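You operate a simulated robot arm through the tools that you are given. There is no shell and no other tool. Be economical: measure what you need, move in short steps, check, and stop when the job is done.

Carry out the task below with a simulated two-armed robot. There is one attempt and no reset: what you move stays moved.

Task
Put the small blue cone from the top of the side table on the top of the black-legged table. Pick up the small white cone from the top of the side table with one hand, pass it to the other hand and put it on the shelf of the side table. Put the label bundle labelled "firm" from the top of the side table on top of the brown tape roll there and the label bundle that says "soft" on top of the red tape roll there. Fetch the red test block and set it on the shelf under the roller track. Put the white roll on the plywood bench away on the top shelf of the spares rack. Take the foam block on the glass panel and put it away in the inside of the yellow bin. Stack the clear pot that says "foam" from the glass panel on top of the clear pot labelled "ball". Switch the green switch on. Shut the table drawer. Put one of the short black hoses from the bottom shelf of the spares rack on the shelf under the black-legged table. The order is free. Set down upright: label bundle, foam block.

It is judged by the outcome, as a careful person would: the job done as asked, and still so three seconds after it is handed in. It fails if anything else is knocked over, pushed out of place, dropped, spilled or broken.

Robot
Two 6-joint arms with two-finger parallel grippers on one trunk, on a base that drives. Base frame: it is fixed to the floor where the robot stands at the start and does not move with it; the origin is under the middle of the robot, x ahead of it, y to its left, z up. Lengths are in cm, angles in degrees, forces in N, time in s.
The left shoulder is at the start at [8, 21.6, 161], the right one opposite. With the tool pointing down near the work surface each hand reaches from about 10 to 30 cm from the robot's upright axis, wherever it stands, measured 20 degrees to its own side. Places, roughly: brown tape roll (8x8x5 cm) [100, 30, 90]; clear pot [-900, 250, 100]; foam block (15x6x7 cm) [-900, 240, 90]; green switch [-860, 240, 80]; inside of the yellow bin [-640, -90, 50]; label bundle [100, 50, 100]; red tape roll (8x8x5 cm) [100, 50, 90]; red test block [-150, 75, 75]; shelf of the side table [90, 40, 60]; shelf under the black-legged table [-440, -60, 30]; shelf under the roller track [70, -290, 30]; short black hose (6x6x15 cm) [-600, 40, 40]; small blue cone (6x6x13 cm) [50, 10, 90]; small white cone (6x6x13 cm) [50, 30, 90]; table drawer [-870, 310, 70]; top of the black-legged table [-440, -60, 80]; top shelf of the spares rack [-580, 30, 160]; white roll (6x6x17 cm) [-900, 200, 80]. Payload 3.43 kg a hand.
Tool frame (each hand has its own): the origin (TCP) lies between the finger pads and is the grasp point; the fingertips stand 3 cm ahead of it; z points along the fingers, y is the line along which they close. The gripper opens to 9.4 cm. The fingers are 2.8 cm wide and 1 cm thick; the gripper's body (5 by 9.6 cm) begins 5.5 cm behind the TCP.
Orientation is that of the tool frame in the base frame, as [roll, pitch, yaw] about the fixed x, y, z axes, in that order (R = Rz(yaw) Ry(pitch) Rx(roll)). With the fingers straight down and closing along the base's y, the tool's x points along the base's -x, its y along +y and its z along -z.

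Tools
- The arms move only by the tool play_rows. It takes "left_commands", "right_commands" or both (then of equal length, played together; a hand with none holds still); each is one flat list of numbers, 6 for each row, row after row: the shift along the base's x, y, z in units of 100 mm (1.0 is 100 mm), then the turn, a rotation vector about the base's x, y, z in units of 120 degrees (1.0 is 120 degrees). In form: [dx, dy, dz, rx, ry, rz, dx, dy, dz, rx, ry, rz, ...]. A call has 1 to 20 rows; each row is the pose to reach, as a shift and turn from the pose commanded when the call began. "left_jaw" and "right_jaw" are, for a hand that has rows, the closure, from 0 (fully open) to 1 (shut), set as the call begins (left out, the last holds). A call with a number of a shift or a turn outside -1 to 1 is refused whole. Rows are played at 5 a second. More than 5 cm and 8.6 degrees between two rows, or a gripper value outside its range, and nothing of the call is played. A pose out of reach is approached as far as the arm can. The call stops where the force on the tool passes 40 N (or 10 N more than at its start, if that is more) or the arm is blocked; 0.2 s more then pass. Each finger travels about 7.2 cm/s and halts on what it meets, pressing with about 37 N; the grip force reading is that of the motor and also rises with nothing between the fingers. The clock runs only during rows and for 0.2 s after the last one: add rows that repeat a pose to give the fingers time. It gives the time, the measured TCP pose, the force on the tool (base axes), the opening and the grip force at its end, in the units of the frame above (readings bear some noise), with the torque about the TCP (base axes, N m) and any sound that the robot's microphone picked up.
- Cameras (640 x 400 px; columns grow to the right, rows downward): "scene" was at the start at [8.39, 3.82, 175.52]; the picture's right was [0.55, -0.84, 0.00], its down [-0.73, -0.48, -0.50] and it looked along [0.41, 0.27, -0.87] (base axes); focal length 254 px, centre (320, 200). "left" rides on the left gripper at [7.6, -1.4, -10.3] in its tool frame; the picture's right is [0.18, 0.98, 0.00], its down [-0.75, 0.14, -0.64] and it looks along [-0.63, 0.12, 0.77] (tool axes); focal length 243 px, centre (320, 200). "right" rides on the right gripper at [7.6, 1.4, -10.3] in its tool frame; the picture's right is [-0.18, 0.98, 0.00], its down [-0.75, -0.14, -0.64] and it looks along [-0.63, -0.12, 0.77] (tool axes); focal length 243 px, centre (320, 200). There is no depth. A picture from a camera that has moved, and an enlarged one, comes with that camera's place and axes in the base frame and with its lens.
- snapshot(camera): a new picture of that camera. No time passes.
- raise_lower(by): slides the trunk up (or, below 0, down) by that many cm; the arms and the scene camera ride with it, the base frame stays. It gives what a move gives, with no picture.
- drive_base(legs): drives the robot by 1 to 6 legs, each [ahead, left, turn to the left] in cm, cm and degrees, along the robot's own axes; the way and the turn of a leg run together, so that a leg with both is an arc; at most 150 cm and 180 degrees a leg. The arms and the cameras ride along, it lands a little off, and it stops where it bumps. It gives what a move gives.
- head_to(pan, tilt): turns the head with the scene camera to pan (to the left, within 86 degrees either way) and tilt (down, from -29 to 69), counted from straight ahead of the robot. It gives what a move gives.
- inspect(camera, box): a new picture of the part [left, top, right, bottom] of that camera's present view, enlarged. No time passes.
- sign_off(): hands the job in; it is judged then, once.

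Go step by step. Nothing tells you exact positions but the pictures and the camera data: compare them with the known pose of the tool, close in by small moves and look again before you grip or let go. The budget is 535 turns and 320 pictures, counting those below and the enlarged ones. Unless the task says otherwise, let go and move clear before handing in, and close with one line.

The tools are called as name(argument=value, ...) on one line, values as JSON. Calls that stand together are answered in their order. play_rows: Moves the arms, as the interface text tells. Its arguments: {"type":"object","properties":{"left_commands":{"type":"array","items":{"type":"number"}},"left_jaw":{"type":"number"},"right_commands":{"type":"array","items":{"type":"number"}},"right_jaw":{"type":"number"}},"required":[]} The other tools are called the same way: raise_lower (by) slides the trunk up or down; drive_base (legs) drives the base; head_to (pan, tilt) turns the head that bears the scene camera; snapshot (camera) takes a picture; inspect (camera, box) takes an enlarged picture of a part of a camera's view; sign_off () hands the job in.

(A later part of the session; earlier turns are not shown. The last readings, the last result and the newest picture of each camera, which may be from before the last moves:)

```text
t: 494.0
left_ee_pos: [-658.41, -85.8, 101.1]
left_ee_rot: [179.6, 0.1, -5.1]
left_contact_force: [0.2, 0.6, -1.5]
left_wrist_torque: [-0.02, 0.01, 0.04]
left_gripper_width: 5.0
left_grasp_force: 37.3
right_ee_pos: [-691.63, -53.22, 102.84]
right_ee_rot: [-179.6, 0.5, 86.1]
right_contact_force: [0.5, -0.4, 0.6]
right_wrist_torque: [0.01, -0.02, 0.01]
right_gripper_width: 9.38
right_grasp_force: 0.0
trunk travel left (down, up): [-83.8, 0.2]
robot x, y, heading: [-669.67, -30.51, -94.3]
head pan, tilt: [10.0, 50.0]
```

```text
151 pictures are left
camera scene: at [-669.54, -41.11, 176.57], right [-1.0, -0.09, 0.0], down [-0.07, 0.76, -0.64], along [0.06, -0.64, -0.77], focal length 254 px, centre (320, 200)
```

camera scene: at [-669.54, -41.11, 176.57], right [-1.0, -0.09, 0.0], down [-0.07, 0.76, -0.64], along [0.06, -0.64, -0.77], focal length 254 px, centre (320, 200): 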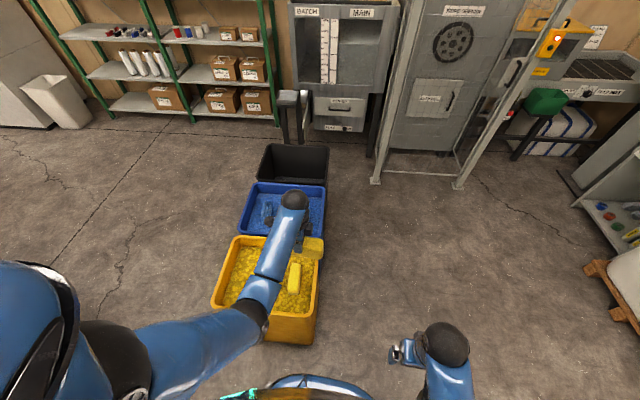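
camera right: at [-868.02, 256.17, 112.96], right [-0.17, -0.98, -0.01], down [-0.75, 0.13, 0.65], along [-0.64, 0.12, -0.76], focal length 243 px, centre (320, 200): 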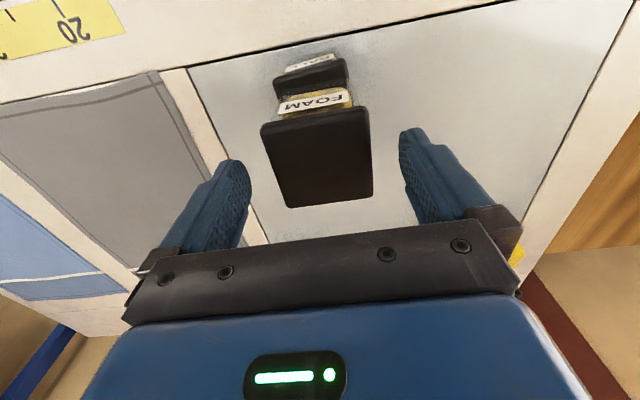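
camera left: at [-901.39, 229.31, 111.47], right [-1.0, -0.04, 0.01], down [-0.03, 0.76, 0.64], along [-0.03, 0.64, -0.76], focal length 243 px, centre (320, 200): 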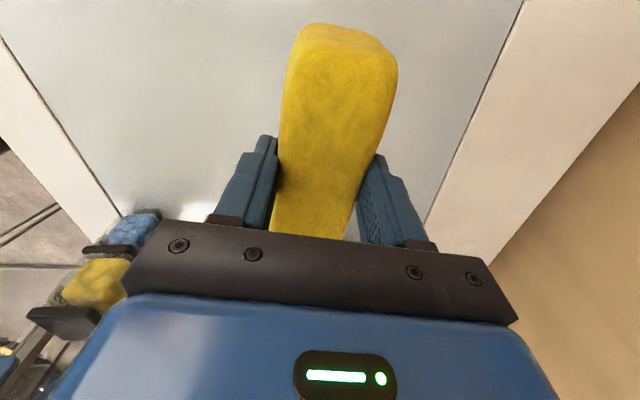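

inspect(camera="scene", box=[190, 200, 350, 350])

snapshot(camera="left")

```text
2.67 times, centred on (270, 275) of scene
camera zoom: at [-669.54, -41.11, 176.57], right [-1.0, -0.09, 0.0], down [-0.07, 0.76, -0.64], along [0.06, -0.64, -0.77], focal length 678 px, centre (453, 0)
```

zoom: 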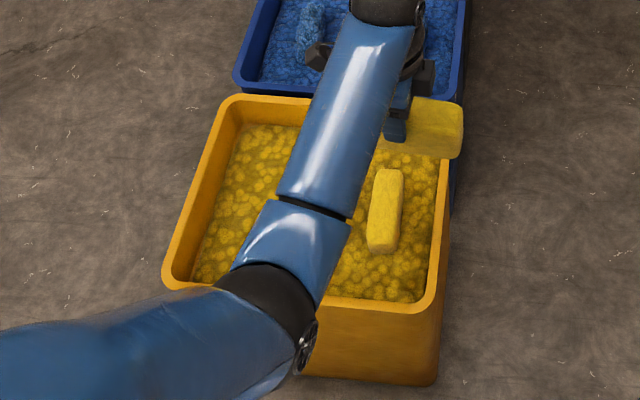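

```text
149 pictures are left
camera left: at [-650.86, -84.93, 111.45], right [0.09, -1.0, 0.01], down [-0.76, -0.07, 0.64], along [-0.64, -0.07, -0.76], focal length 243 px, centre (320, 200)
```

left: 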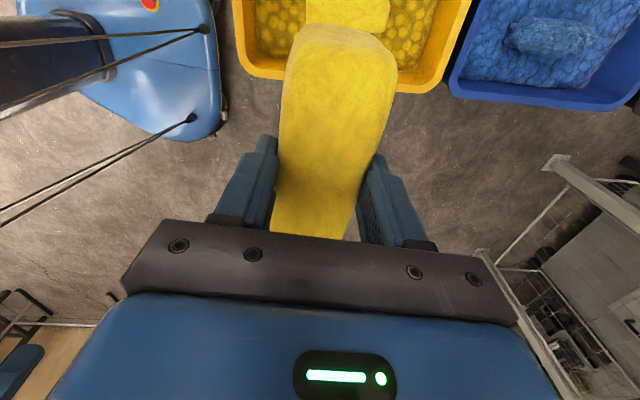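

Two foam blocks already lie in the bin; the free strip is on its east side near x≈-623.5. I straighten the base, shift left and rotate the hand so the block lies along y.

drive_base(legs=[[0, 31, 4.5]])

play_rows(left_commands=[0, 0, 0, 0, 0, 0.065, 0, 0, 0, 0, 0, 0.13, 0, 0, 0, 0, 0, 0.195, 0, 0, 0, 0, 0, 0.26, 0, 0, 0, 0, 0, 0.325, 0, 0, 0, 0, 0, 0.39, 0, 0, 0, 0, 0, 0.455, 0, 0, 0, 0, 0, 0.52, 0, 0, 0, 0, 0, 0.585, 0, 0, 0, 0, 0, 0.65, 0, 0, 0, 0, 0, 0.7, 0, 0, 0, 0, 0, 0.755])

snapshot(camera="left")

head_to(pan=10, tilt=60)

snapshot(camera="scene")

```text
t: 496.1
left_ee_pos: [-623.54, -86.15, 101.09]
left_ee_rot: [179.5, 0.0, -0.8]
left_contact_force: [0.3, 0.4, -0.9]
left_wrist_torque: [0.03, 0.03, 0.03]
left_gripper_width: 4.99
left_grasp_force: 37.2
right_ee_pos: [-659.16, -56.34, 102.74]
right_ee_rot: [-179.7, 0.6, 90.4]
right_contact_force: [-0.6, 0.0, -0.2]
right_wrist_torque: [-0.02, -0.03, 0.02]
right_gripper_width: 9.39
right_grasp_force: 0.0
trunk travel left (down, up): [-83.8, 0.2]
robot x, y, heading: [-638.88, -32.05, -90.2]
head pan, tilt: [10.0, 50.0]
```

```text
t: 498.7
left_ee_pos: [-623.4, -86.24, 101.11]
left_ee_rot: [179.5, 0.1, 89.9]
left_contact_force: [-1.4, -0.7, -0.4]
left_wrist_torque: [0.03, 0.03, 0.0]
left_gripper_width: 4.97
left_grasp_force: 37.0
right_ee_pos: [-658.88, -56.24, 102.8]
right_ee_rot: [-179.6, 0.5, 90.5]
right_contact_force: [0.8, 0.9, 0.3]
right_wrist_torque: [-0.01, 0.01, 0.01]
right_gripper_width: 9.39
right_grasp_force: 0.0
trunk travel left (down, up): [-83.8, 0.2]
robot x, y, heading: [-639.05, -32.05, -90.4]
head pan, tilt: [10.0, 50.0]
```

```text
148 pictures are left
camera left: at [-625.06, -78.51, 111.46], right [0.98, 0.18, 0.01], down [0.14, -0.75, 0.64], along [0.12, -0.63, -0.76], focal length 243 px, centre (320, 200)
```

left: 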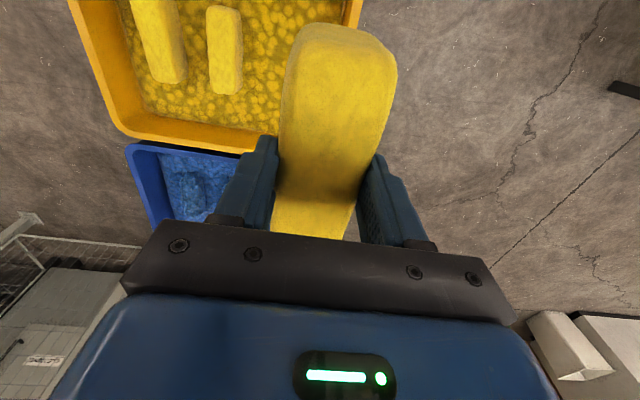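

```text
t: 499.4
left_ee_pos: [-623.3, -86.08, 101.14]
left_ee_rot: [179.5, 0.1, 89.8]
left_contact_force: [-0.2, -0.5, 0.1]
left_wrist_torque: [0.01, 0.02, 0.02]
left_gripper_width: 4.94
left_grasp_force: 37.0
right_ee_pos: [-658.94, -56.39, 102.86]
right_ee_rot: [-179.6, 0.5, 90.5]
right_contact_force: [0.0, -0.4, 0.7]
right_wrist_torque: [0.0, 0.01, -0.02]
right_gripper_width: 9.42
right_grasp_force: 0.1
trunk travel left (down, up): [-83.8, 0.2]
robot x, y, heading: [-639.09, -32.1, -90.4]
head pan, tilt: [10.0, 60.0]
```

```text
147 pictures are left
camera scene: at [-638.02, -41.46, 175.32], right [-0.99, -0.17, 0.0], down [-0.14, 0.85, -0.5], along [0.08, -0.49, -0.87], focal length 254 px, centre (320, 200)
```

scene: 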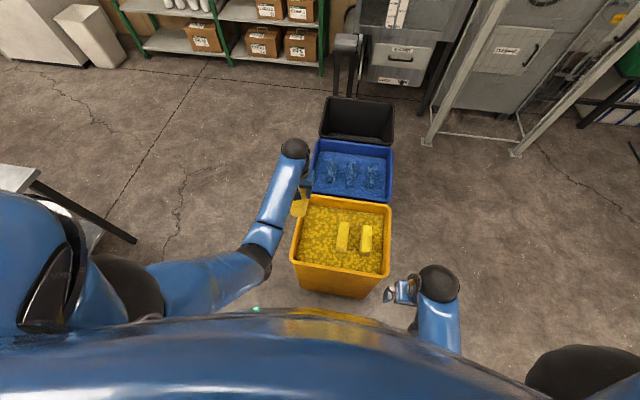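

Triangulating again gives the bin rim at z≈65 (x -662..-620, y -106..-71) and block tops at 55. The free strip is centred near [-631.5, -88.5]. I move there and lower.

play_rows(left_commands=[-0.3, -0.08, 0, 0, 0, 0, -0.6, -0.16, 0, 0, 0, 0, -0.82, -0.24, 0, 0, 0, 0])

raise_lower(by=-25)

snapshot(camera="left")

snapshot(camera="scene")

```text
t: 500.2
left_ee_pos: [-631.66, -88.52, 101.04]
left_ee_rot: [179.5, 0.1, 89.7]
left_contact_force: [0.1, 0.6, -1.8]
left_wrist_torque: [-0.01, 0.01, -0.02]
left_gripper_width: 5.0
left_grasp_force: 36.7
right_ee_pos: [-658.94, -56.31, 102.77]
right_ee_rot: [-179.6, 0.4, 90.4]
right_contact_force: [0.0, 0.4, -0.8]
right_wrist_torque: [0.02, 0.0, -0.01]
right_gripper_width: 9.4
right_grasp_force: 0.2
trunk travel left (down, up): [-83.8, 0.2]
robot x, y, heading: [-638.51, -32.34, -90.6]
head pan, tilt: [10.0, 60.0]
```

```text
t: 502.8
left_ee_pos: [-631.55, -88.53, 76.14]
left_ee_rot: [179.6, 0.1, 89.9]
left_contact_force: [1.0, -0.4, -1.2]
left_wrist_torque: [-0.01, 0.02, 0.01]
left_gripper_width: 4.98
left_grasp_force: 36.9
right_ee_pos: [-658.91, -56.3, 78.04]
right_ee_rot: [-179.6, 0.5, 90.4]
right_contact_force: [0.2, -0.5, 0.5]
right_wrist_torque: [0.02, -0.03, 0.01]
right_gripper_width: 9.4
right_grasp_force: 0.1
trunk travel left (down, up): [-58.8, 25.2]
robot x, y, heading: [-638.97, -31.74, -90.3]
head pan, tilt: [10.0, 60.0]
```

```text
146 pictures are left
camera left: at [-633.24, -80.82, 86.53], right [0.98, 0.18, 0.01], down [0.13, -0.75, 0.64], along [0.12, -0.63, -0.76], focal length 243 px, centre (320, 200)
```

left: 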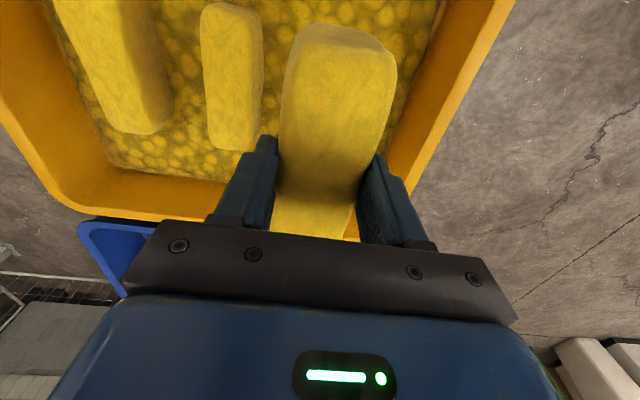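

```text
145 pictures are left
camera scene: at [-638.01, -41.43, 150.32], right [-0.99, -0.17, 0.0], down [-0.14, 0.85, -0.5], along [0.08, -0.49, -0.87], focal length 254 px, centre (320, 200)
```

scene: 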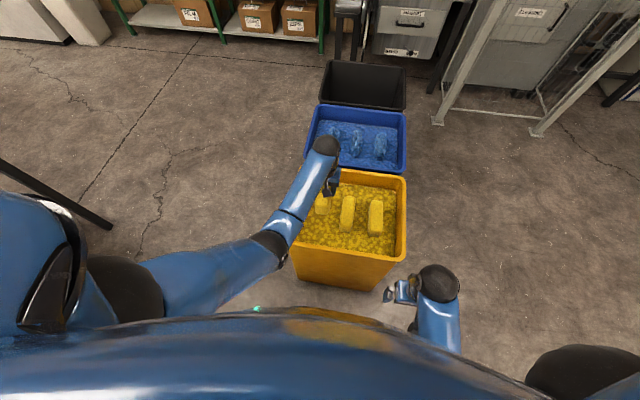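

Good gap. I shift 1.5 cm east and lower on.

play_rows(left_commands=[0.15, 0, 0, 0, 0, 0])

raise_lower(by=-16)

snapshot(camera="left")

inspect(camera="scene", box=[250, 140, 430, 290])

```text
t: 503.2
left_ee_pos: [-630.05, -88.54, 76.15]
left_ee_rot: [179.7, 0.1, 89.8]
left_contact_force: [0.6, 0.0, -1.0]
left_wrist_torque: [0.01, -0.02, 0.02]
left_gripper_width: 4.97
left_grasp_force: 37.1
right_ee_pos: [-658.95, -56.37, 77.93]
right_ee_rot: [-179.5, 0.5, 90.4]
right_contact_force: [0.4, -0.4, 0.2]
right_wrist_torque: [-0.02, 0.0, 0.01]
right_gripper_width: 9.38
right_grasp_force: 0.1
trunk travel left (down, up): [-58.8, 25.2]
robot x, y, heading: [-639.23, -32.27, -90.2]
head pan, tilt: [10.0, 60.0]
```

```text
t: 505.0
left_ee_pos: [-630.09, -88.61, 60.41]
left_ee_rot: [179.6, 0.4, 89.8]
left_contact_force: [0.9, 3.6, 20.9]
left_wrist_torque: [0.18, -0.54, -0.02]
left_gripper_width: 4.98
left_grasp_force: 36.9
right_ee_pos: [-658.96, -56.22, 61.97]
right_ee_rot: [-179.5, 0.6, 90.5]
right_contact_force: [0.3, -1.0, 0.4]
right_wrist_torque: [0.02, 0.05, 0.02]
right_gripper_width: 9.41
right_grasp_force: 0.1
trunk travel left (down, up): [-42.8, 41.2]
robot x, y, heading: [-639.17, -31.77, -90.2]
head pan, tilt: [10.0, 60.0]
```

```text
144 pictures are left
camera left: at [-631.76, -80.8, 70.8], right [0.98, 0.18, 0.01], down [0.13, -0.75, 0.65], along [0.12, -0.64, -0.76], focal length 243 px, centre (320, 200)
```

left: 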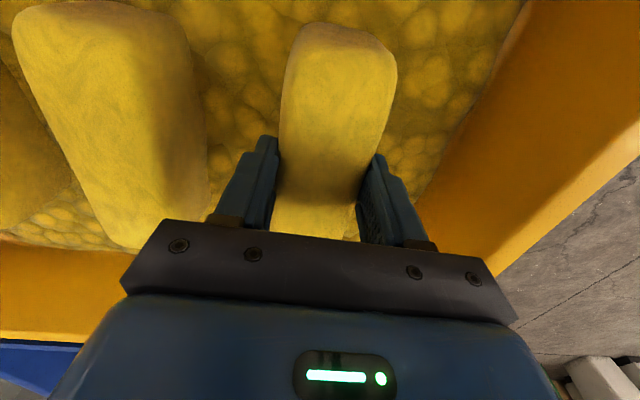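

```text
2.67 times, centred on (340, 215) of scene
camera zoom: at [-638.04, -41.18, 134.38], right [-0.99, -0.17, 0.0], down [-0.14, 0.85, -0.5], along [0.08, -0.49, -0.87], focal length 678 px, centre (267, 160)
```

zoom: 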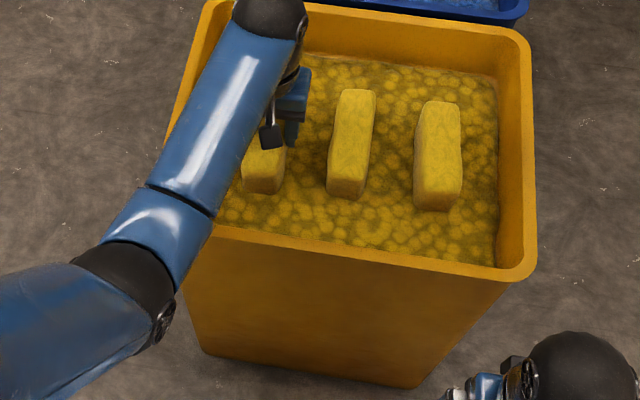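

The block touches the foam crumbs. I ease up slightly and release.

raise_lower(by=0.4)

play_rows(left_commands=[0, 0, 0, 0, 0, 0, 0, 0, 0, 0, 0, 0, 0, 0, 0, 0, 0, 0], left_jaw=0.15)

raise_lower(by=20)

snapshot(camera="left")

```text
t: 505.5
left_ee_pos: [-630.2, -88.51, 60.48]
left_ee_rot: [179.6, 0.1, 89.8]
left_contact_force: [-0.3, -1.3, 3.1]
left_wrist_torque: [-0.39, -0.09, -0.05]
left_gripper_width: 4.97
left_grasp_force: 36.9
right_ee_pos: [-658.75, -56.16, 62.4]
right_ee_rot: [-179.5, 0.4, 90.4]
right_contact_force: [-0.4, 0.4, 0.8]
right_wrist_torque: [0.0, 0.02, 0.0]
right_gripper_width: 9.42
right_grasp_force: 0.1
trunk travel left (down, up): [-43.2, 40.8]
robot x, y, heading: [-638.97, -31.74, -90.6]
head pan, tilt: [10.0, 60.0]
```

```text
t: 506.3
left_ee_pos: [-630.03, -88.57, 60.62]
left_ee_rot: [179.7, 0.1, 89.9]
left_contact_force: [-0.2, 0.0, 0.5]
left_wrist_torque: [-0.01, 0.03, -0.02]
left_gripper_width: 7.98
left_grasp_force: 0.2
right_ee_pos: [-658.89, -56.32, 62.38]
right_ee_rot: [-179.6, 0.5, 90.4]
right_contact_force: [0.1, 0.2, -0.2]
right_wrist_torque: [0.01, -0.03, 0.03]
right_gripper_width: 9.4
right_grasp_force: 0.1
trunk travel left (down, up): [-43.2, 40.8]
robot x, y, heading: [-639.09, -32.09, -90.3]
head pan, tilt: [10.0, 60.0]
```

```text
t: 508.5
left_ee_pos: [-630.02, -88.59, 80.56]
left_ee_rot: [179.6, 0.1, 89.8]
left_contact_force: [0.0, 0.3, -0.3]
left_wrist_torque: [0.0, 0.02, 0.0]
left_gripper_width: 7.96
left_grasp_force: 0.0
right_ee_pos: [-659.0, -56.32, 82.37]
right_ee_rot: [-179.7, 0.5, 90.4]
right_contact_force: [0.6, 0.3, 0.1]
right_wrist_torque: [-0.02, 0.0, 0.0]
right_gripper_width: 9.41
right_grasp_force: 0.1
trunk travel left (down, up): [-63.2, 20.8]
robot x, y, heading: [-639.05, -31.97, -90.4]
head pan, tilt: [10.0, 60.0]
```

```text
142 pictures are left
camera left: at [-631.75, -80.86, 90.91], right [0.98, 0.18, 0.01], down [0.13, -0.75, 0.64], along [0.12, -0.63, -0.76], focal length 243 px, centre (320, 200)
```

left: 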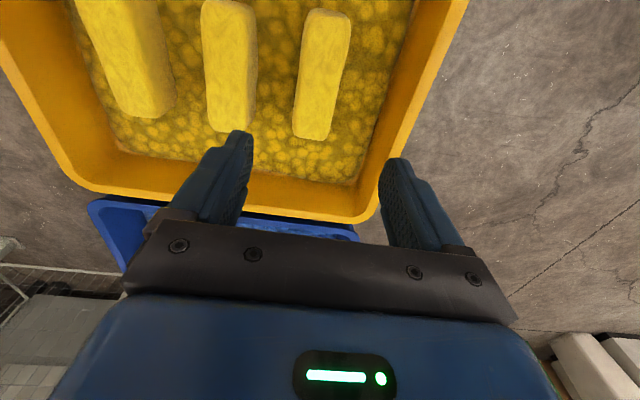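

The foam block stands in the bin. I raise up, tuck the left arm and return to the table for the switch and the drawer.

raise_lower(by=20.8)

play_rows(left_commands=[0.1, 0.35, 0, 0, 0, 0, 0.2, 0.7, 0, 0, 0, 0, 0.3, 1, 0, 0, 0, 0])

play_rows(left_commands=[0.1, 0.35, 0, 0, 0, 0, 0.2, 0.7, 0, 0, 0, 0, 0.3, 1, 0, 0, 0, 0])

drive_base(legs=[[-150, 0, 0.4], [-135, 0, 0], [0, 0, -90], [150, 0, 0]])

head_to(pan=0, tilt=30)

snapshot(camera="scene")

```text
t: 510.7
left_ee_pos: [-630.01, -88.48, 101.41]
left_ee_rot: [179.6, 0.1, 89.8]
left_contact_force: [0.3, -0.2, -1.0]
left_wrist_torque: [-0.01, -0.01, -0.02]
left_gripper_width: 7.98
left_grasp_force: 0.0
right_ee_pos: [-658.88, -56.33, 103.18]
right_ee_rot: [-179.5, 0.5, 90.5]
right_contact_force: [0.1, -0.1, 0.0]
right_wrist_torque: [-0.01, -0.02, 0.03]
right_gripper_width: 9.4
right_grasp_force: 0.1
trunk travel left (down, up): [-84.0, 0.0]
robot x, y, heading: [-638.91, -32.35, -90.7]
head pan, tilt: [10.0, 60.0]
```

```text
t: 511.5
left_ee_pos: [-627.07, -78.53, 101.61]
left_ee_rot: [179.6, 0.1, 89.8]
left_contact_force: [-0.3, 0.3, -0.1]
left_wrist_torque: [-0.01, -0.02, 0.0]
left_gripper_width: 8.0
left_grasp_force: 0.1
right_ee_pos: [-658.92, -56.34, 103.1]
right_ee_rot: [-179.5, 0.4, 90.2]
right_contact_force: [-1.2, 0.3, -0.4]
right_wrist_torque: [-0.01, -0.04, -0.01]
right_gripper_width: 9.4
right_grasp_force: 0.1
trunk travel left (down, up): [-84.0, 0.0]
robot x, y, heading: [-639.07, -31.77, -90.6]
head pan, tilt: [10.0, 60.0]
```

```text
t: 512.3
left_ee_pos: [-624.13, -68.44, 101.63]
left_ee_rot: [179.6, 0.3, 89.7]
left_contact_force: [0.4, 0.1, -0.7]
left_wrist_torque: [-0.02, 0.01, -0.02]
left_gripper_width: 7.98
left_grasp_force: 0.0
right_ee_pos: [-658.94, -56.13, 103.16]
right_ee_rot: [-179.5, 0.5, 90.2]
right_contact_force: [0.0, 0.3, 0.2]
right_wrist_torque: [0.02, -0.02, 0.0]
right_gripper_width: 9.42
right_grasp_force: 0.1
trunk travel left (down, up): [-84.0, 0.0]
robot x, y, heading: [-639.01, -32.25, -90.3]
head pan, tilt: [10.0, 60.0]
```

```text
t: 537.0
left_ee_pos: [-826.93, 233.21, 101.47]
left_ee_rot: [179.5, 0.0, 1.3]
left_contact_force: [0.4, -0.1, 0.1]
left_wrist_torque: [-0.01, 0.01, -0.02]
left_gripper_width: 8.0
left_grasp_force: 0.1
right_ee_pos: [-815.46, 268.33, 103.06]
right_ee_rot: [-179.5, 0.6, 1.8]
right_contact_force: [-0.5, -0.3, 0.2]
right_wrist_torque: [-0.01, -0.01, 0.02]
right_gripper_width: 9.39
right_grasp_force: 0.0
trunk travel left (down, up): [-84.0, 0.0]
robot x, y, heading: [-790.98, 248.84, -178.9]
head pan, tilt: [10.0, 60.0]
```

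```text
t: 537.9
left_ee_pos: [-827.06, 233.2, 101.5]
left_ee_rot: [179.6, 0.1, 1.2]
left_contact_force: [0.1, -0.3, -0.2]
left_wrist_torque: [-0.01, -0.02, 0.0]
left_gripper_width: 8.0
left_grasp_force: 0.0
right_ee_pos: [-815.64, 268.41, 103.02]
right_ee_rot: [-179.5, 0.6, 1.8]
right_contact_force: [-0.3, -0.5, 1.2]
right_wrist_torque: [0.02, -0.02, 0.0]
right_gripper_width: 9.4
right_grasp_force: 0.1
trunk travel left (down, up): [-84.0, 0.0]
robot x, y, heading: [-790.73, 248.53, -179.0]
head pan, tilt: [0.0, 30.0]
```

```text
141 pictures are left
camera scene: at [-803.05, 248.93, 179.71], right [-0.02, 1.0, 0.0], down [0.5, 0.01, -0.87], along [-0.87, -0.02, -0.5], focal length 254 px, centre (320, 200)
```

scene: 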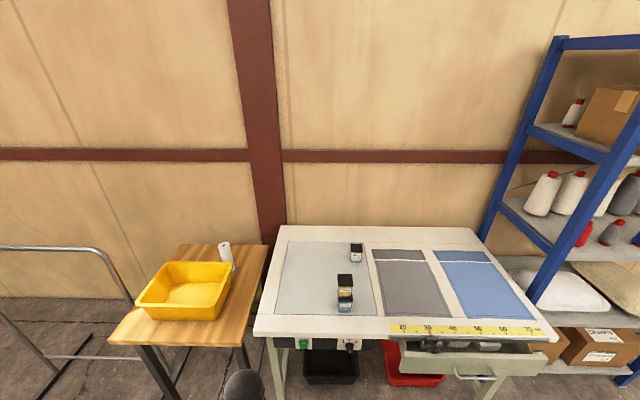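

raise_lower(by=-40)

head_to(pan=0, tilt=45)

inspect(camera="scene", box=[220, 150, 460, 300])

inspect(camera="scene", box=[280, 190, 360, 240])

```text
t: 541.7
left_ee_pos: [-826.9, 233.33, 61.63]
left_ee_rot: [179.6, 0.0, 1.4]
left_contact_force: [-0.4, 0.5, -0.1]
left_wrist_torque: [-0.03, -0.02, 0.0]
left_gripper_width: 7.99
left_grasp_force: 0.0
right_ee_pos: [-815.58, 268.22, 62.98]
right_ee_rot: [-179.6, 0.5, 1.8]
right_contact_force: [0.4, 0.6, 0.7]
right_wrist_torque: [0.01, -0.05, -0.03]
right_gripper_width: 9.39
right_grasp_force: 0.0
trunk travel left (down, up): [-44.0, 40.0]
robot x, y, heading: [-791.02, 248.83, -179.1]
head pan, tilt: [0.0, 30.0]
```

```text
t: 542.5
left_ee_pos: [-826.84, 233.19, 61.48]
left_ee_rot: [179.6, 0.2, 1.4]
left_contact_force: [0.0, 0.1, -0.3]
left_wrist_torque: [-0.02, 0.03, 0.0]
left_gripper_width: 8.01
left_grasp_force: 0.1
right_ee_pos: [-815.52, 268.39, 63.02]
right_ee_rot: [-179.6, 0.5, 2.0]
right_contact_force: [0.5, 0.4, 0.7]
right_wrist_torque: [-0.01, -0.02, 0.03]
right_gripper_width: 9.42
right_grasp_force: 0.1
trunk travel left (down, up): [-44.0, 40.0]
robot x, y, heading: [-791.16, 249.0, -178.8]
head pan, tilt: [0.0, 45.0]
```

```text
2.67 times, centred on (340, 225) of scene
camera zoom: at [-802.09, 248.95, 137.47], right [-0.02, 1.0, 0.0], down [0.71, 0.01, -0.71], along [-0.71, -0.01, -0.71], focal length 678 px, centre (267, 133)
```

zoom: 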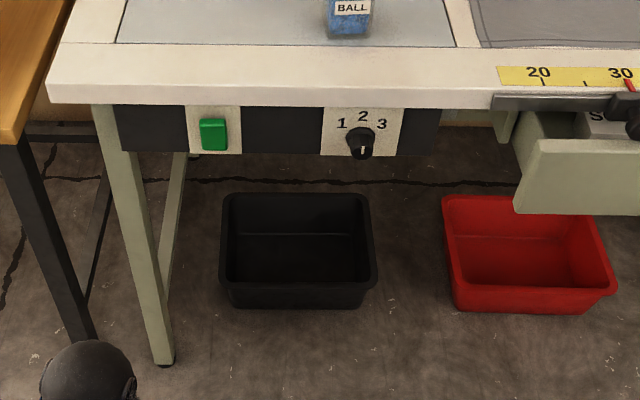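

```text
8.00 times, centred on (320, 215) of scene
camera zoom: at [-802.09, 248.95, 137.47], right [-0.02, 1.0, 0.0], down [0.71, 0.01, -0.71], along [-0.71, -0.01, -0.71], focal length 2035 px, centre (320, 80)
```

zoom: 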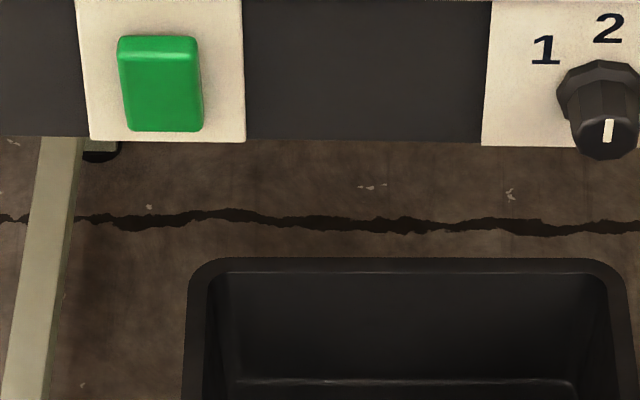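

I look closer at the switch from lower down for its markings and rocker tilt.

raise_lower(by=-25)

head_to(pan=0, tilt=28)

inspect(camera="scene", box=[270, 185, 370, 245])

```text
t: 545.1
left_ee_pos: [-826.87, 233.14, 36.67]
left_ee_rot: [179.6, 0.1, 1.3]
left_contact_force: [0.1, 0.7, 0.1]
left_wrist_torque: [0.02, 0.03, -0.04]
left_gripper_width: 8.0
left_grasp_force: 0.1
right_ee_pos: [-815.48, 268.42, 38.1]
right_ee_rot: [-179.6, 0.5, 1.8]
right_contact_force: [0.0, -0.3, -0.8]
right_wrist_torque: [-0.02, 0.02, 0.01]
right_gripper_width: 9.36
right_grasp_force: 0.0
trunk travel left (down, up): [-19.0, 65.0]
robot x, y, heading: [-790.66, 248.81, -178.7]
head pan, tilt: [0.0, 45.0]
```

```text
t: 545.9
left_ee_pos: [-826.93, 233.19, 36.56]
left_ee_rot: [179.6, 0.1, 1.3]
left_contact_force: [-0.9, -0.3, -0.3]
left_wrist_torque: [0.01, -0.01, 0.01]
left_gripper_width: 8.0
left_grasp_force: 0.1
right_ee_pos: [-815.44, 268.43, 38.01]
right_ee_rot: [-179.6, 0.5, 2.0]
right_contact_force: [-0.5, -0.5, 0.3]
right_wrist_torque: [0.0, 0.0, -0.02]
right_gripper_width: 9.4
right_grasp_force: 0.1
trunk travel left (down, up): [-19.0, 65.0]
robot x, y, heading: [-790.86, 249.07, -178.7]
head pan, tilt: [0.0, 28.0]
```

```text
6.40 times, centred on (320, 215) of scene
camera zoom: at [-803.07, 248.93, 115.04], right [-0.02, 1.0, 0.0], down [0.47, 0.01, -0.88], along [-0.88, -0.02, -0.47], focal length 1628 px, centre (320, 104)
```

zoom: 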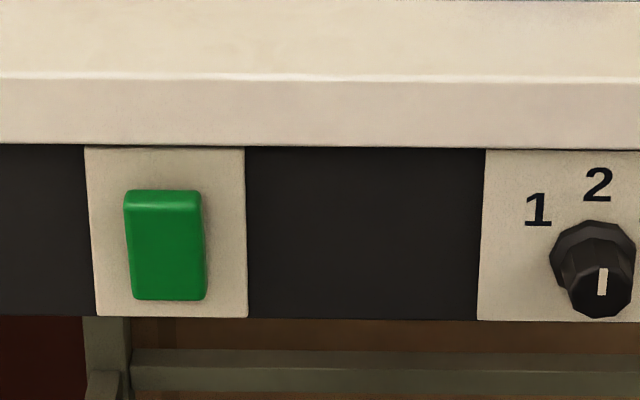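

The rocker's top edge protrudes, so it must be pressed at the top (z≈77.5, face at x≈-863.5, y≈240.7). I raise the trunk, close the left fingers and point the left hand forward.

raise_lower(by=40)

play_rows(left_commands=[0, 0, 0, 0, 0.065, 0, 0, 0.1, 0, 0, 0.13, 0, 0, 0.2, 0, 0, 0.195, 0, 0, 0.3, 0, 0, 0.26, 0, 0, 0.4, 0, 0, 0.325, 0, 0, 0.5, 0, 0, 0.39, 0, 0, 0.6, 0, 0, 0.455, 0, 0, 0.7, 0, 0, 0.52, 0, 0, 0.75, 0, 0, 0.585, 0, 0, 0.75, 0, 0, 0.65, 0, 0, 0.75, 0, 0, 0.7, 0, 0, 0.75, 0, 0, 0.75, 0], left_jaw=1)

snapshot(camera="left")

```text
t: 549.7
left_ee_pos: [-826.9, 233.3, 76.68]
left_ee_rot: [179.6, 0.1, 1.3]
left_contact_force: [0.0, -0.3, -0.7]
left_wrist_torque: [-0.02, -0.01, 0.0]
left_gripper_width: 7.99
left_grasp_force: 0.0
right_ee_pos: [-815.65, 268.29, 78.12]
right_ee_rot: [-179.6, 0.4, 1.8]
right_contact_force: [-0.7, -0.6, -0.2]
right_wrist_torque: [0.01, 0.01, 0.0]
right_gripper_width: 9.43
right_grasp_force: 0.0
trunk travel left (down, up): [-59.0, 25.0]
robot x, y, heading: [-790.32, 248.94, -178.9]
head pan, tilt: [0.0, 28.0]
```

```text
t: 552.3
left_ee_pos: [-826.89, 240.74, 76.5]
left_ee_rot: [-81.7, 88.7, 98.7]
left_contact_force: [0.0, 0.6, -0.2]
left_wrist_torque: [0.01, -0.03, -0.01]
left_gripper_width: 0.0
left_grasp_force: 32.7
right_ee_pos: [-815.52, 268.45, 78.09]
right_ee_rot: [-179.5, 0.4, 1.8]
right_contact_force: [0.1, 0.7, 0.6]
right_wrist_torque: [-0.01, -0.04, 0.01]
right_gripper_width: 9.39
right_grasp_force: 0.1
trunk travel left (down, up): [-59.0, 25.0]
robot x, y, heading: [-790.68, 248.89, -178.7]
head pan, tilt: [0.0, 28.0]
```

```text
137 pictures are left
camera left: at [-816.87, 242.54, 69.03], right [0.0, -0.98, -0.21], down [0.65, -0.15, 0.75], along [-0.76, -0.14, 0.63], focal length 243 px, centre (320, 200)
```

left: 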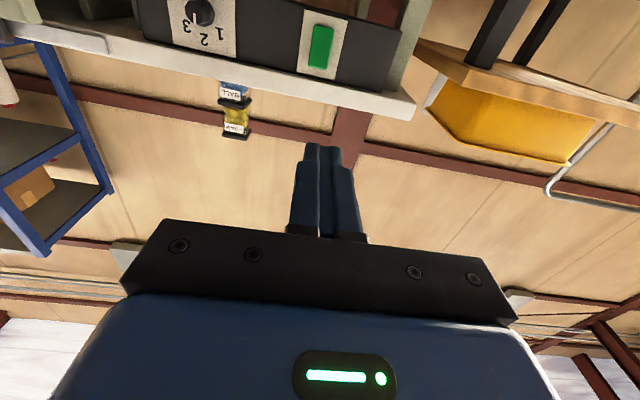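

inspect(camera="left", box=[270, 0, 370, 90])

```text
4.44 times, centred on (320, 45) of left
camera zoom: at [-816.87, 242.54, 69.03], right [0.0, -0.98, -0.21], down [0.65, -0.15, 0.75], along [-0.76, -0.14, 0.63], focal length 1078 px, centre (320, 889)
```

zoom: 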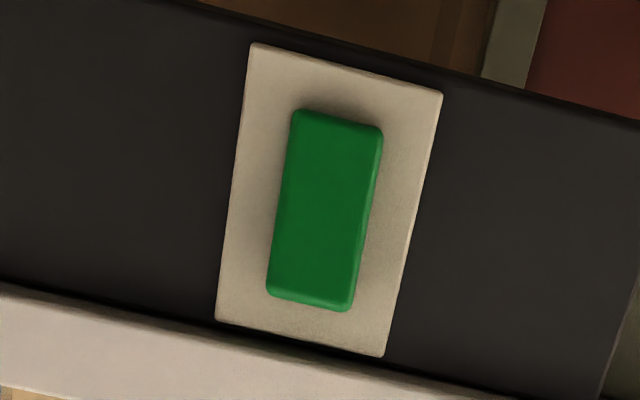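

Confirmed: the top half stands out. I drive 24 cm forward and press the top.

drive_base(legs=[[24, 0, -1]])

snapshot(camera="left")

inspect(camera="scene", box=[220, 200, 420, 350])

```text
t: 554.1
left_ee_pos: [-850.61, 241.07, 76.5]
left_ee_rot: [-83.9, 88.6, 95.5]
left_contact_force: [0.2, -0.8, -0.2]
left_wrist_torque: [-0.01, 0.0, -0.02]
left_gripper_width: 0.0
left_grasp_force: 32.4
right_ee_pos: [-838.83, 268.68, 78.17]
right_ee_rot: [-179.4, 0.6, 0.8]
right_contact_force: [-0.2, 0.8, 0.8]
right_wrist_torque: [0.04, 0.0, 0.01]
right_gripper_width: 9.39
right_grasp_force: 0.1
trunk travel left (down, up): [-59.0, 25.0]
robot x, y, heading: [-814.41, 249.13, -179.9]
head pan, tilt: [0.0, 28.0]
```

```text
135 pictures are left
camera left: at [-840.55, 242.76, 69.07], right [-0.01, -0.98, -0.21], down [0.64, -0.17, 0.75], along [-0.77, -0.12, 0.63], focal length 243 px, centre (320, 200)
```

left: 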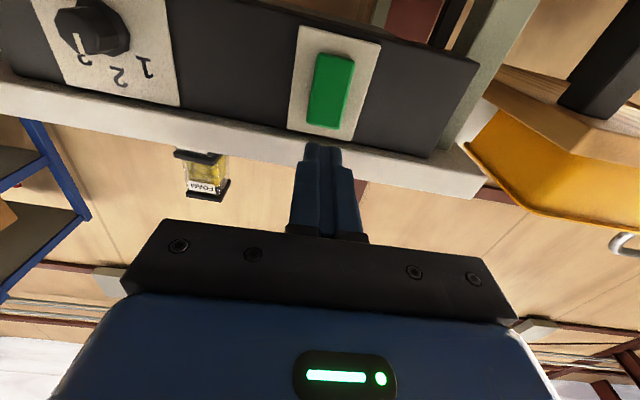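

```text
2.67 times, centred on (320, 275) of scene
camera zoom: at [-826.58, 248.91, 155.06], right [0.0, 1.0, 0.0], down [0.47, 0.0, -0.88], along [-0.88, 0.0, -0.47], focal length 678 px, centre (320, 0)
```

zoom: 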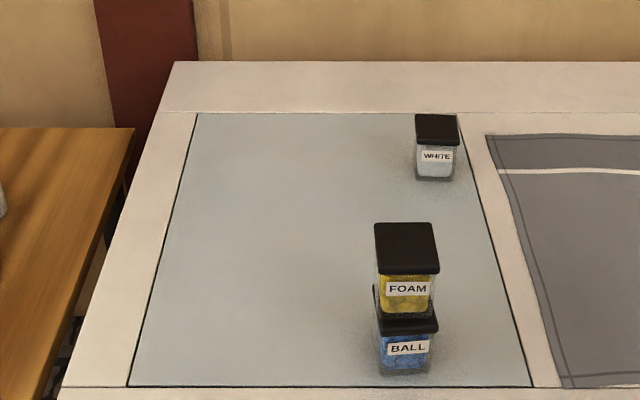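

play_rows(left_commands=[-0.3, -0.03, 0.1, 0, 0, 0, -0.6, -0.03, 0.1, 0, 0, 0, -0.85, -0.03, 0.1, 0, 0, 0])

snapshot(camera="left")

```text
t: 554.9
left_ee_pos: [-859.32, 240.81, 77.72]
left_ee_rot: [-87.4, 88.8, 92.0]
left_contact_force: [0.9, 1.1, -0.1]
left_wrist_torque: [-0.02, 0.06, -0.02]
left_gripper_width: 0.0
left_grasp_force: 32.7
right_ee_pos: [-838.77, 268.62, 78.05]
right_ee_rot: [-179.6, 0.5, 0.9]
right_contact_force: [0.3, -0.6, -0.1]
right_wrist_torque: [0.02, 0.01, -0.01]
right_gripper_width: 9.39
right_grasp_force: 0.1
trunk travel left (down, up): [-59.0, 25.0]
robot x, y, heading: [-814.52, 248.96, -179.6]
head pan, tilt: [0.0, 28.0]
```

```text
133 pictures are left
camera left: at [-849.21, 242.43, 70.1], right [-0.01, -0.98, -0.21], down [0.64, -0.17, 0.75], along [-0.77, -0.12, 0.63], focal length 243 px, centre (320, 200)
```

left: 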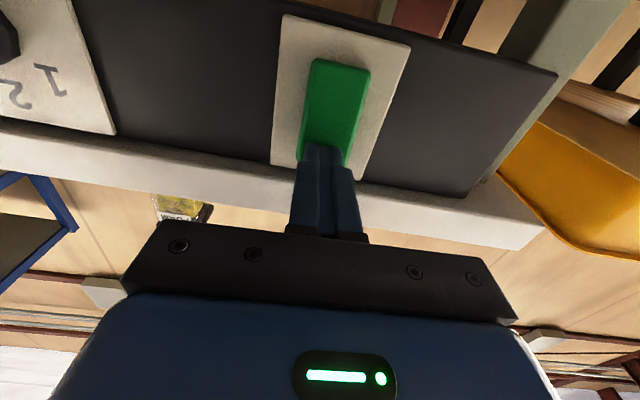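

play_rows(left_commands=[-0.05, 0, 0, 0, 0, 0, -0.1, 0, 0, 0, 0, 0, -0.15, 0, 0, 0, 0, 0, -0.2, 0, 0, 0, 0, 0, -0.25, 0, 0, 0, 0, 0, -0.3, 0, 0, 0, 0, 0])

snapshot(camera="left")

```text
t: 555.7
left_ee_pos: [-859.82, 240.88, 77.61]
left_ee_rot: [-78.1, 88.9, 101.1]
left_contact_force: [29.5, 2.7, 14.0]
left_wrist_torque: [0.24, 0.01, 0.02]
left_gripper_width: 0.0
left_grasp_force: 32.8
right_ee_pos: [-838.34, 268.51, 78.32]
right_ee_rot: [-179.6, 0.8, 0.8]
right_contact_force: [-0.1, 0.3, -0.2]
right_wrist_torque: [0.01, -0.01, 0.03]
right_gripper_width: 9.4
right_grasp_force: 0.1
trunk travel left (down, up): [-59.0, 25.0]
robot x, y, heading: [-813.94, 248.82, -180.2]
head pan, tilt: [0.0, 28.0]
heard: click
stopped in row 4 (left hand): the force on the tool passed its limit at 47 N (the readings are from after the stop); the commanded pose is now the measured one
```

```text
132 pictures are left
camera left: at [-849.84, 242.37, 70.14], right [-0.02, -0.98, -0.2], down [0.64, -0.17, 0.75], along [-0.77, -0.12, 0.63], focal length 243 px, centre (320, 200)
```

left: 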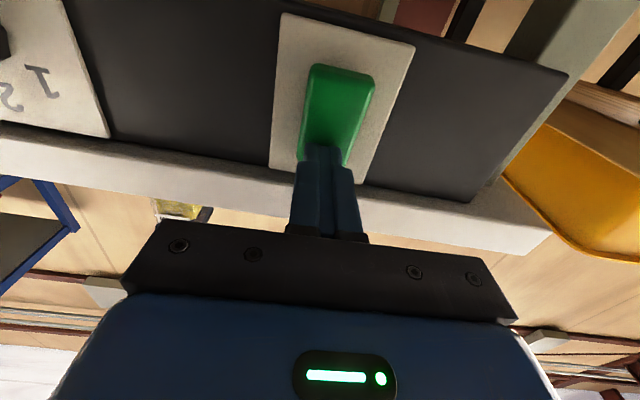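

A click, and the rocker has tipped over. I withdraw and check whether the panel has lit up.

play_rows(left_commands=[0.3, 0, 0, 0, 0, 0, 0.6, 0, 0, 0, 0, 0, 1, 0, 0, 0, 0, 0])

snapshot(camera="scene")

inspect(camera="left", box=[270, 20, 390, 130])

```text
t: 556.5
left_ee_pos: [-850.34, 240.63, 77.39]
left_ee_rot: [-96.9, 88.8, 82.4]
left_contact_force: [0.6, 1.1, 0.1]
left_wrist_torque: [-0.04, 0.02, -0.03]
left_gripper_width: 0.0
left_grasp_force: 32.6
right_ee_pos: [-838.73, 268.58, 78.08]
right_ee_rot: [-179.5, 0.5, 0.7]
right_contact_force: [0.5, -0.2, -0.2]
right_wrist_torque: [0.01, -0.02, -0.02]
right_gripper_width: 9.39
right_grasp_force: 0.1
trunk travel left (down, up): [-59.0, 25.0]
robot x, y, heading: [-814.25, 248.67, -179.8]
head pan, tilt: [0.0, 28.0]
```

```text
131 pictures are left
camera scene: at [-826.6, 248.84, 155.04], right [0.0, 1.0, 0.0], down [0.47, 0.0, -0.88], along [-0.88, 0.0, -0.47], focal length 254 px, centre (320, 200)
```

scene: 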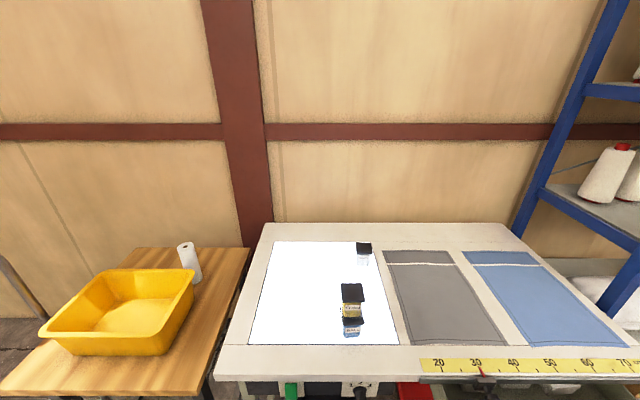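

```text
3.64 times, centred on (330, 75) of left
camera zoom: at [-840.23, 242.14, 69.95], right [-0.01, -0.98, -0.21], down [0.64, -0.17, 0.75], along [-0.77, -0.12, 0.63], focal length 882 px, centre (284, 654)
```

zoom: 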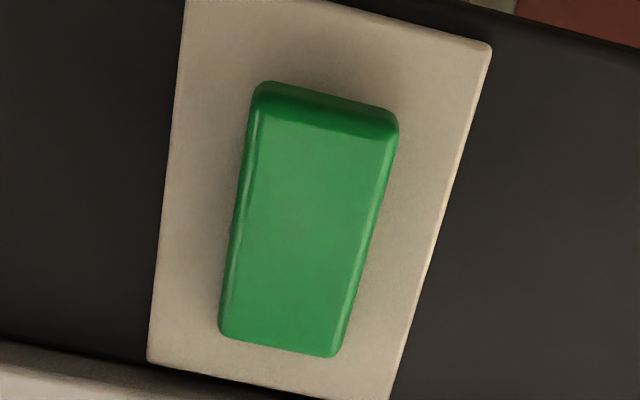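

The panel is lit, so the switch is on. Next the drawer: I look to the right at it.

drive_base(legs=[[-25, -55, 0]])

head_to(pan=0, tilt=45)

snapshot(camera="scene")

snapshot(camera="left")

```text
t: 559.9
left_ee_pos: [-826.25, 295.29, 77.41]
left_ee_rot: [-96.8, 88.8, 82.3]
left_contact_force: [1.3, -0.5, -0.4]
left_wrist_torque: [0.01, 0.01, 0.02]
left_gripper_width: 0.02
left_grasp_force: 32.7
right_ee_pos: [-814.58, 323.25, 78.19]
right_ee_rot: [-179.4, 0.4, 0.9]
right_contact_force: [-0.2, -0.2, 0.1]
right_wrist_torque: [-0.02, 0.01, -0.02]
right_gripper_width: 9.39
right_grasp_force: 0.0
trunk travel left (down, up): [-59.0, 25.0]
robot x, y, heading: [-789.94, 303.35, -179.8]
head pan, tilt: [0.0, 28.0]
```

```text
t: 560.7
left_ee_pos: [-826.03, 295.33, 77.39]
left_ee_rot: [-96.3, 88.8, 83.1]
left_contact_force: [-0.9, -0.6, 0.3]
left_wrist_torque: [-0.01, -0.03, 0.01]
left_gripper_width: 0.02
left_grasp_force: 33.1
right_ee_pos: [-814.47, 323.34, 78.12]
right_ee_rot: [-179.6, 0.5, 0.9]
right_contact_force: [-0.4, 0.2, 0.2]
right_wrist_torque: [0.01, 0.0, -0.01]
right_gripper_width: 9.4
right_grasp_force: 0.1
trunk travel left (down, up): [-59.0, 25.0]
robot x, y, heading: [-789.62, 303.32, -179.8]
head pan, tilt: [0.0, 45.0]
```

```text
129 pictures are left
camera scene: at [-801.39, 303.63, 152.47], right [0.0, 1.0, 0.0], down [0.71, 0.0, -0.71], along [-0.71, 0.0, -0.71], focal length 254 px, centre (320, 200)
```

scene: 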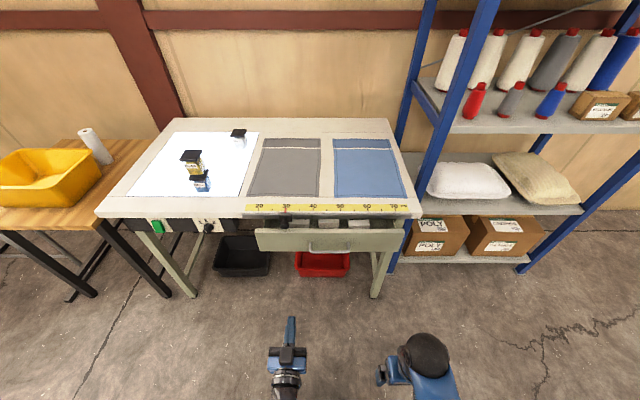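

```text
128 pictures are left
camera left: at [-816.05, 296.84, 69.96], right [-0.01, -0.98, -0.2], down [0.64, -0.16, 0.75], along [-0.77, -0.12, 0.63], focal length 243 px, centre (320, 200)
```

left: 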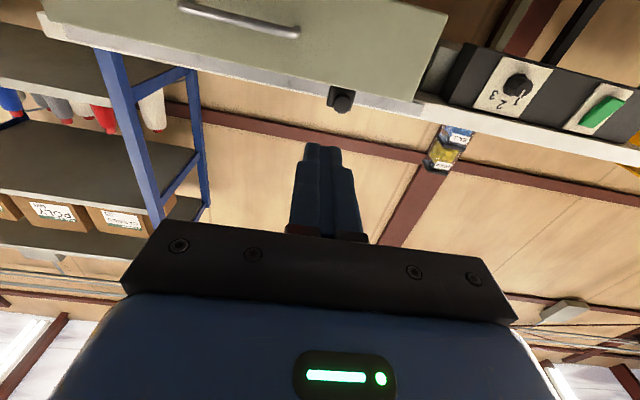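

The drawer front is at x≈-857, z 69–79, y 280–338. I line the closed left fingers up with its middle above the handle.

drive_base(legs=[[20, -13.7, 0]])

snapshot(camera="left")

inspect(camera="scene", box=[200, 200, 440, 350])

```text
t: 562.5
left_ee_pos: [-846.41, 308.94, 77.45]
left_ee_rot: [-95.1, 88.7, 84.1]
left_contact_force: [0.4, -0.1, 0.3]
left_wrist_torque: [0.01, 0.02, 0.04]
left_gripper_width: 0.02
left_grasp_force: 33.7
right_ee_pos: [-834.68, 336.79, 78.03]
right_ee_rot: [-179.5, 0.5, 0.7]
right_contact_force: [1.1, 0.5, 0.6]
right_wrist_torque: [-0.01, 0.02, 0.03]
right_gripper_width: 9.43
right_grasp_force: 0.1
trunk travel left (down, up): [-59.0, 25.0]
robot x, y, heading: [-810.09, 317.12, -179.7]
head pan, tilt: [0.0, 45.0]
```

```text
127 pictures are left
camera left: at [-836.26, 310.45, 69.96], right [-0.01, -0.98, -0.2], down [0.64, -0.17, 0.75], along [-0.77, -0.12, 0.63], focal length 243 px, centre (320, 200)
```

left: 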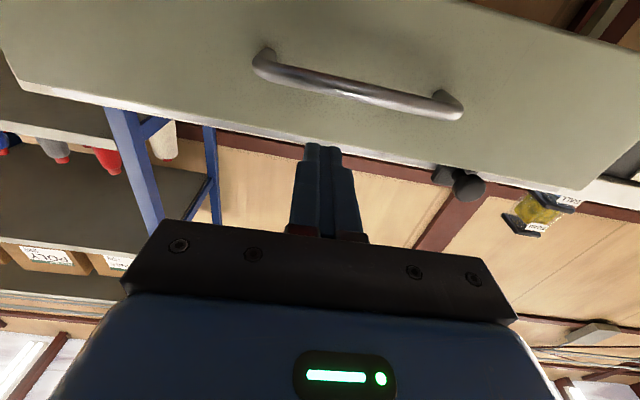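

```text
2.67 times, centred on (320, 275) of scene
camera zoom: at [-821.55, 317.18, 152.48], right [0.0, 1.0, 0.0], down [0.71, 0.0, -0.71], along [-0.71, 0.0, -0.71], focal length 678 px, centre (320, 0)
```

zoom: 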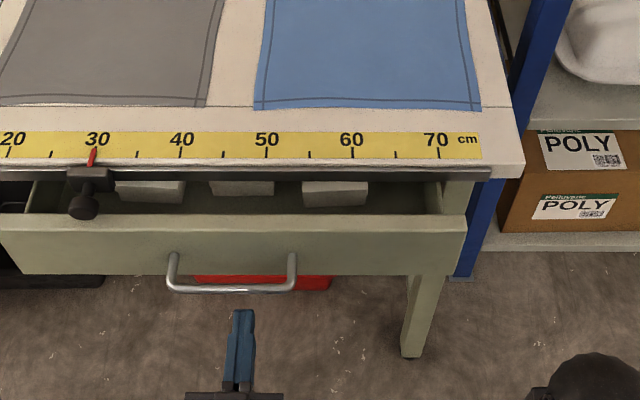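

I advance to the drawer front, above the handle, and push it in.

play_rows(left_commands=[-0.3, -0.02, 0.05, 0, 0, 0, -0.6, -0.02, 0.05, 0, 0, 0, -0.8, -0.02, 0.05, 0, 0, 0, -0.9, -0.02, 0.05, 0, 0, 0, -1, -0.02, 0.05, 0, 0, 0])

inspect(camera="scene", box=[200, 200, 440, 350])

snapshot(camera="left")

```text
t: 563.7
left_ee_pos: [-856.32, 308.71, 77.83]
left_ee_rot: [-98.3, 88.7, 81.0]
left_contact_force: [0.2, 0.5, 0.1]
left_wrist_torque: [-0.01, -0.02, 0.0]
left_gripper_width: 0.0
left_grasp_force: 33.5
right_ee_pos: [-834.66, 336.88, 78.1]
right_ee_rot: [-179.6, 0.4, 0.9]
right_contact_force: [0.1, 0.0, 0.6]
right_wrist_torque: [-0.02, 0.03, 0.01]
right_gripper_width: 9.43
right_grasp_force: 0.0
trunk travel left (down, up): [-59.0, 25.0]
robot x, y, heading: [-810.48, 316.99, -180.0]
head pan, tilt: [0.0, 45.0]
```

```text
2.67 times, centred on (320, 275) of scene
camera zoom: at [-821.7, 317.28, 152.46], right [0.0, 1.0, 0.0], down [0.71, 0.0, -0.71], along [-0.71, 0.0, -0.71], focal length 678 px, centre (320, 0)
```

zoom: 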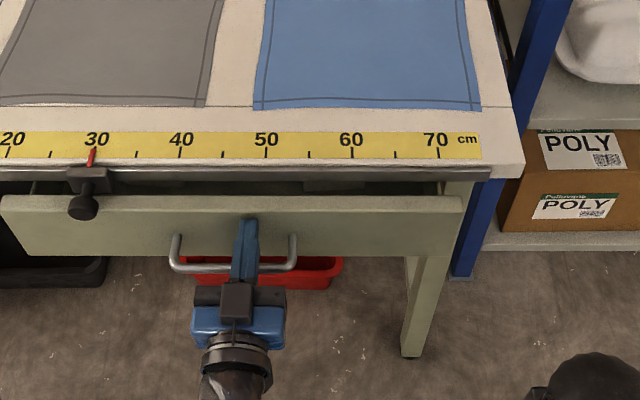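

```text
124 pictures are left
camera left: at [-846.25, 310.25, 70.43], right [-0.01, -0.98, -0.2], down [0.64, -0.17, 0.75], along [-0.77, -0.12, 0.63], focal length 243 px, centre (320, 200)
```

left: 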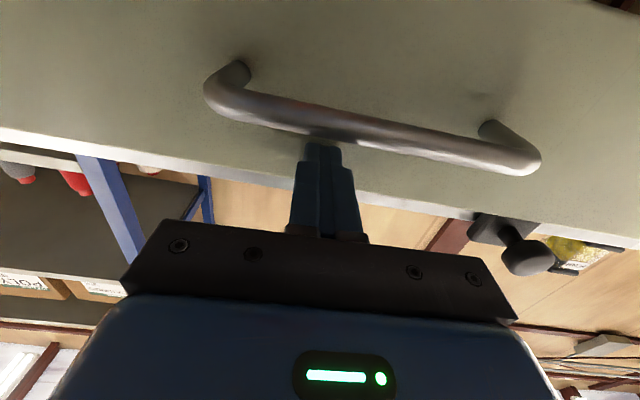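

The drawer is sliding in. I keep pushing.

play_rows(left_commands=[-0.1, 0, 0, 0, 0, 0, -0.2, 0, 0, 0, 0, 0, -0.3, 0, 0, 0, 0, 0, -0.4, 0, 0, 0, 0, 0, -0.5, 0, 0, 0, 0, 0, -0.6, 0, 0, 0, 0, 0, -0.7, 0, 0, 0, 0, 0, -0.8, 0, 0, 0, 0, 0])

inspect(camera="scene", box=[200, 200, 440, 350])

```text
t: 565.5
left_ee_pos: [-864.4, 308.75, 77.91]
left_ee_rot: [-98.9, 88.8, 80.2]
left_contact_force: [-0.2, -0.8, 0.1]
left_wrist_torque: [-0.02, -0.02, -0.01]
left_gripper_width: 0.0
left_grasp_force: 32.7
right_ee_pos: [-834.83, 336.9, 78.13]
right_ee_rot: [-179.7, 0.5, 0.8]
right_contact_force: [-0.5, -0.1, 0.5]
right_wrist_torque: [0.0, 0.05, -0.03]
right_gripper_width: 9.39
right_grasp_force: 0.1
trunk travel left (down, up): [-59.0, 25.0]
robot x, y, heading: [-810.18, 316.95, -180.0]
head pan, tilt: [0.0, 45.0]
```

```text
2.67 times, centred on (320, 275) of scene
camera zoom: at [-821.69, 317.26, 152.46], right [0.0, 1.0, 0.0], down [0.71, 0.0, -0.71], along [-0.71, 0.0, -0.71], focal length 678 px, centre (320, 0)
```

zoom: 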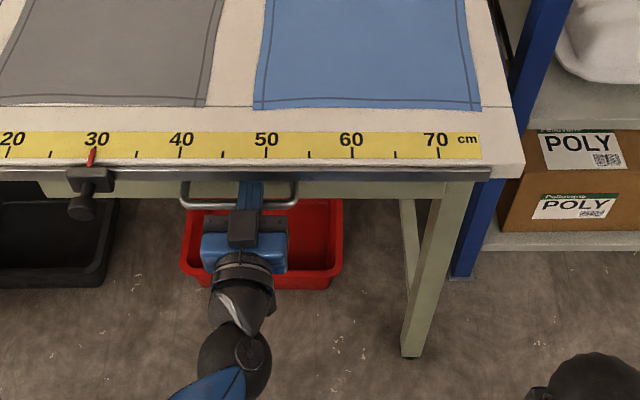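

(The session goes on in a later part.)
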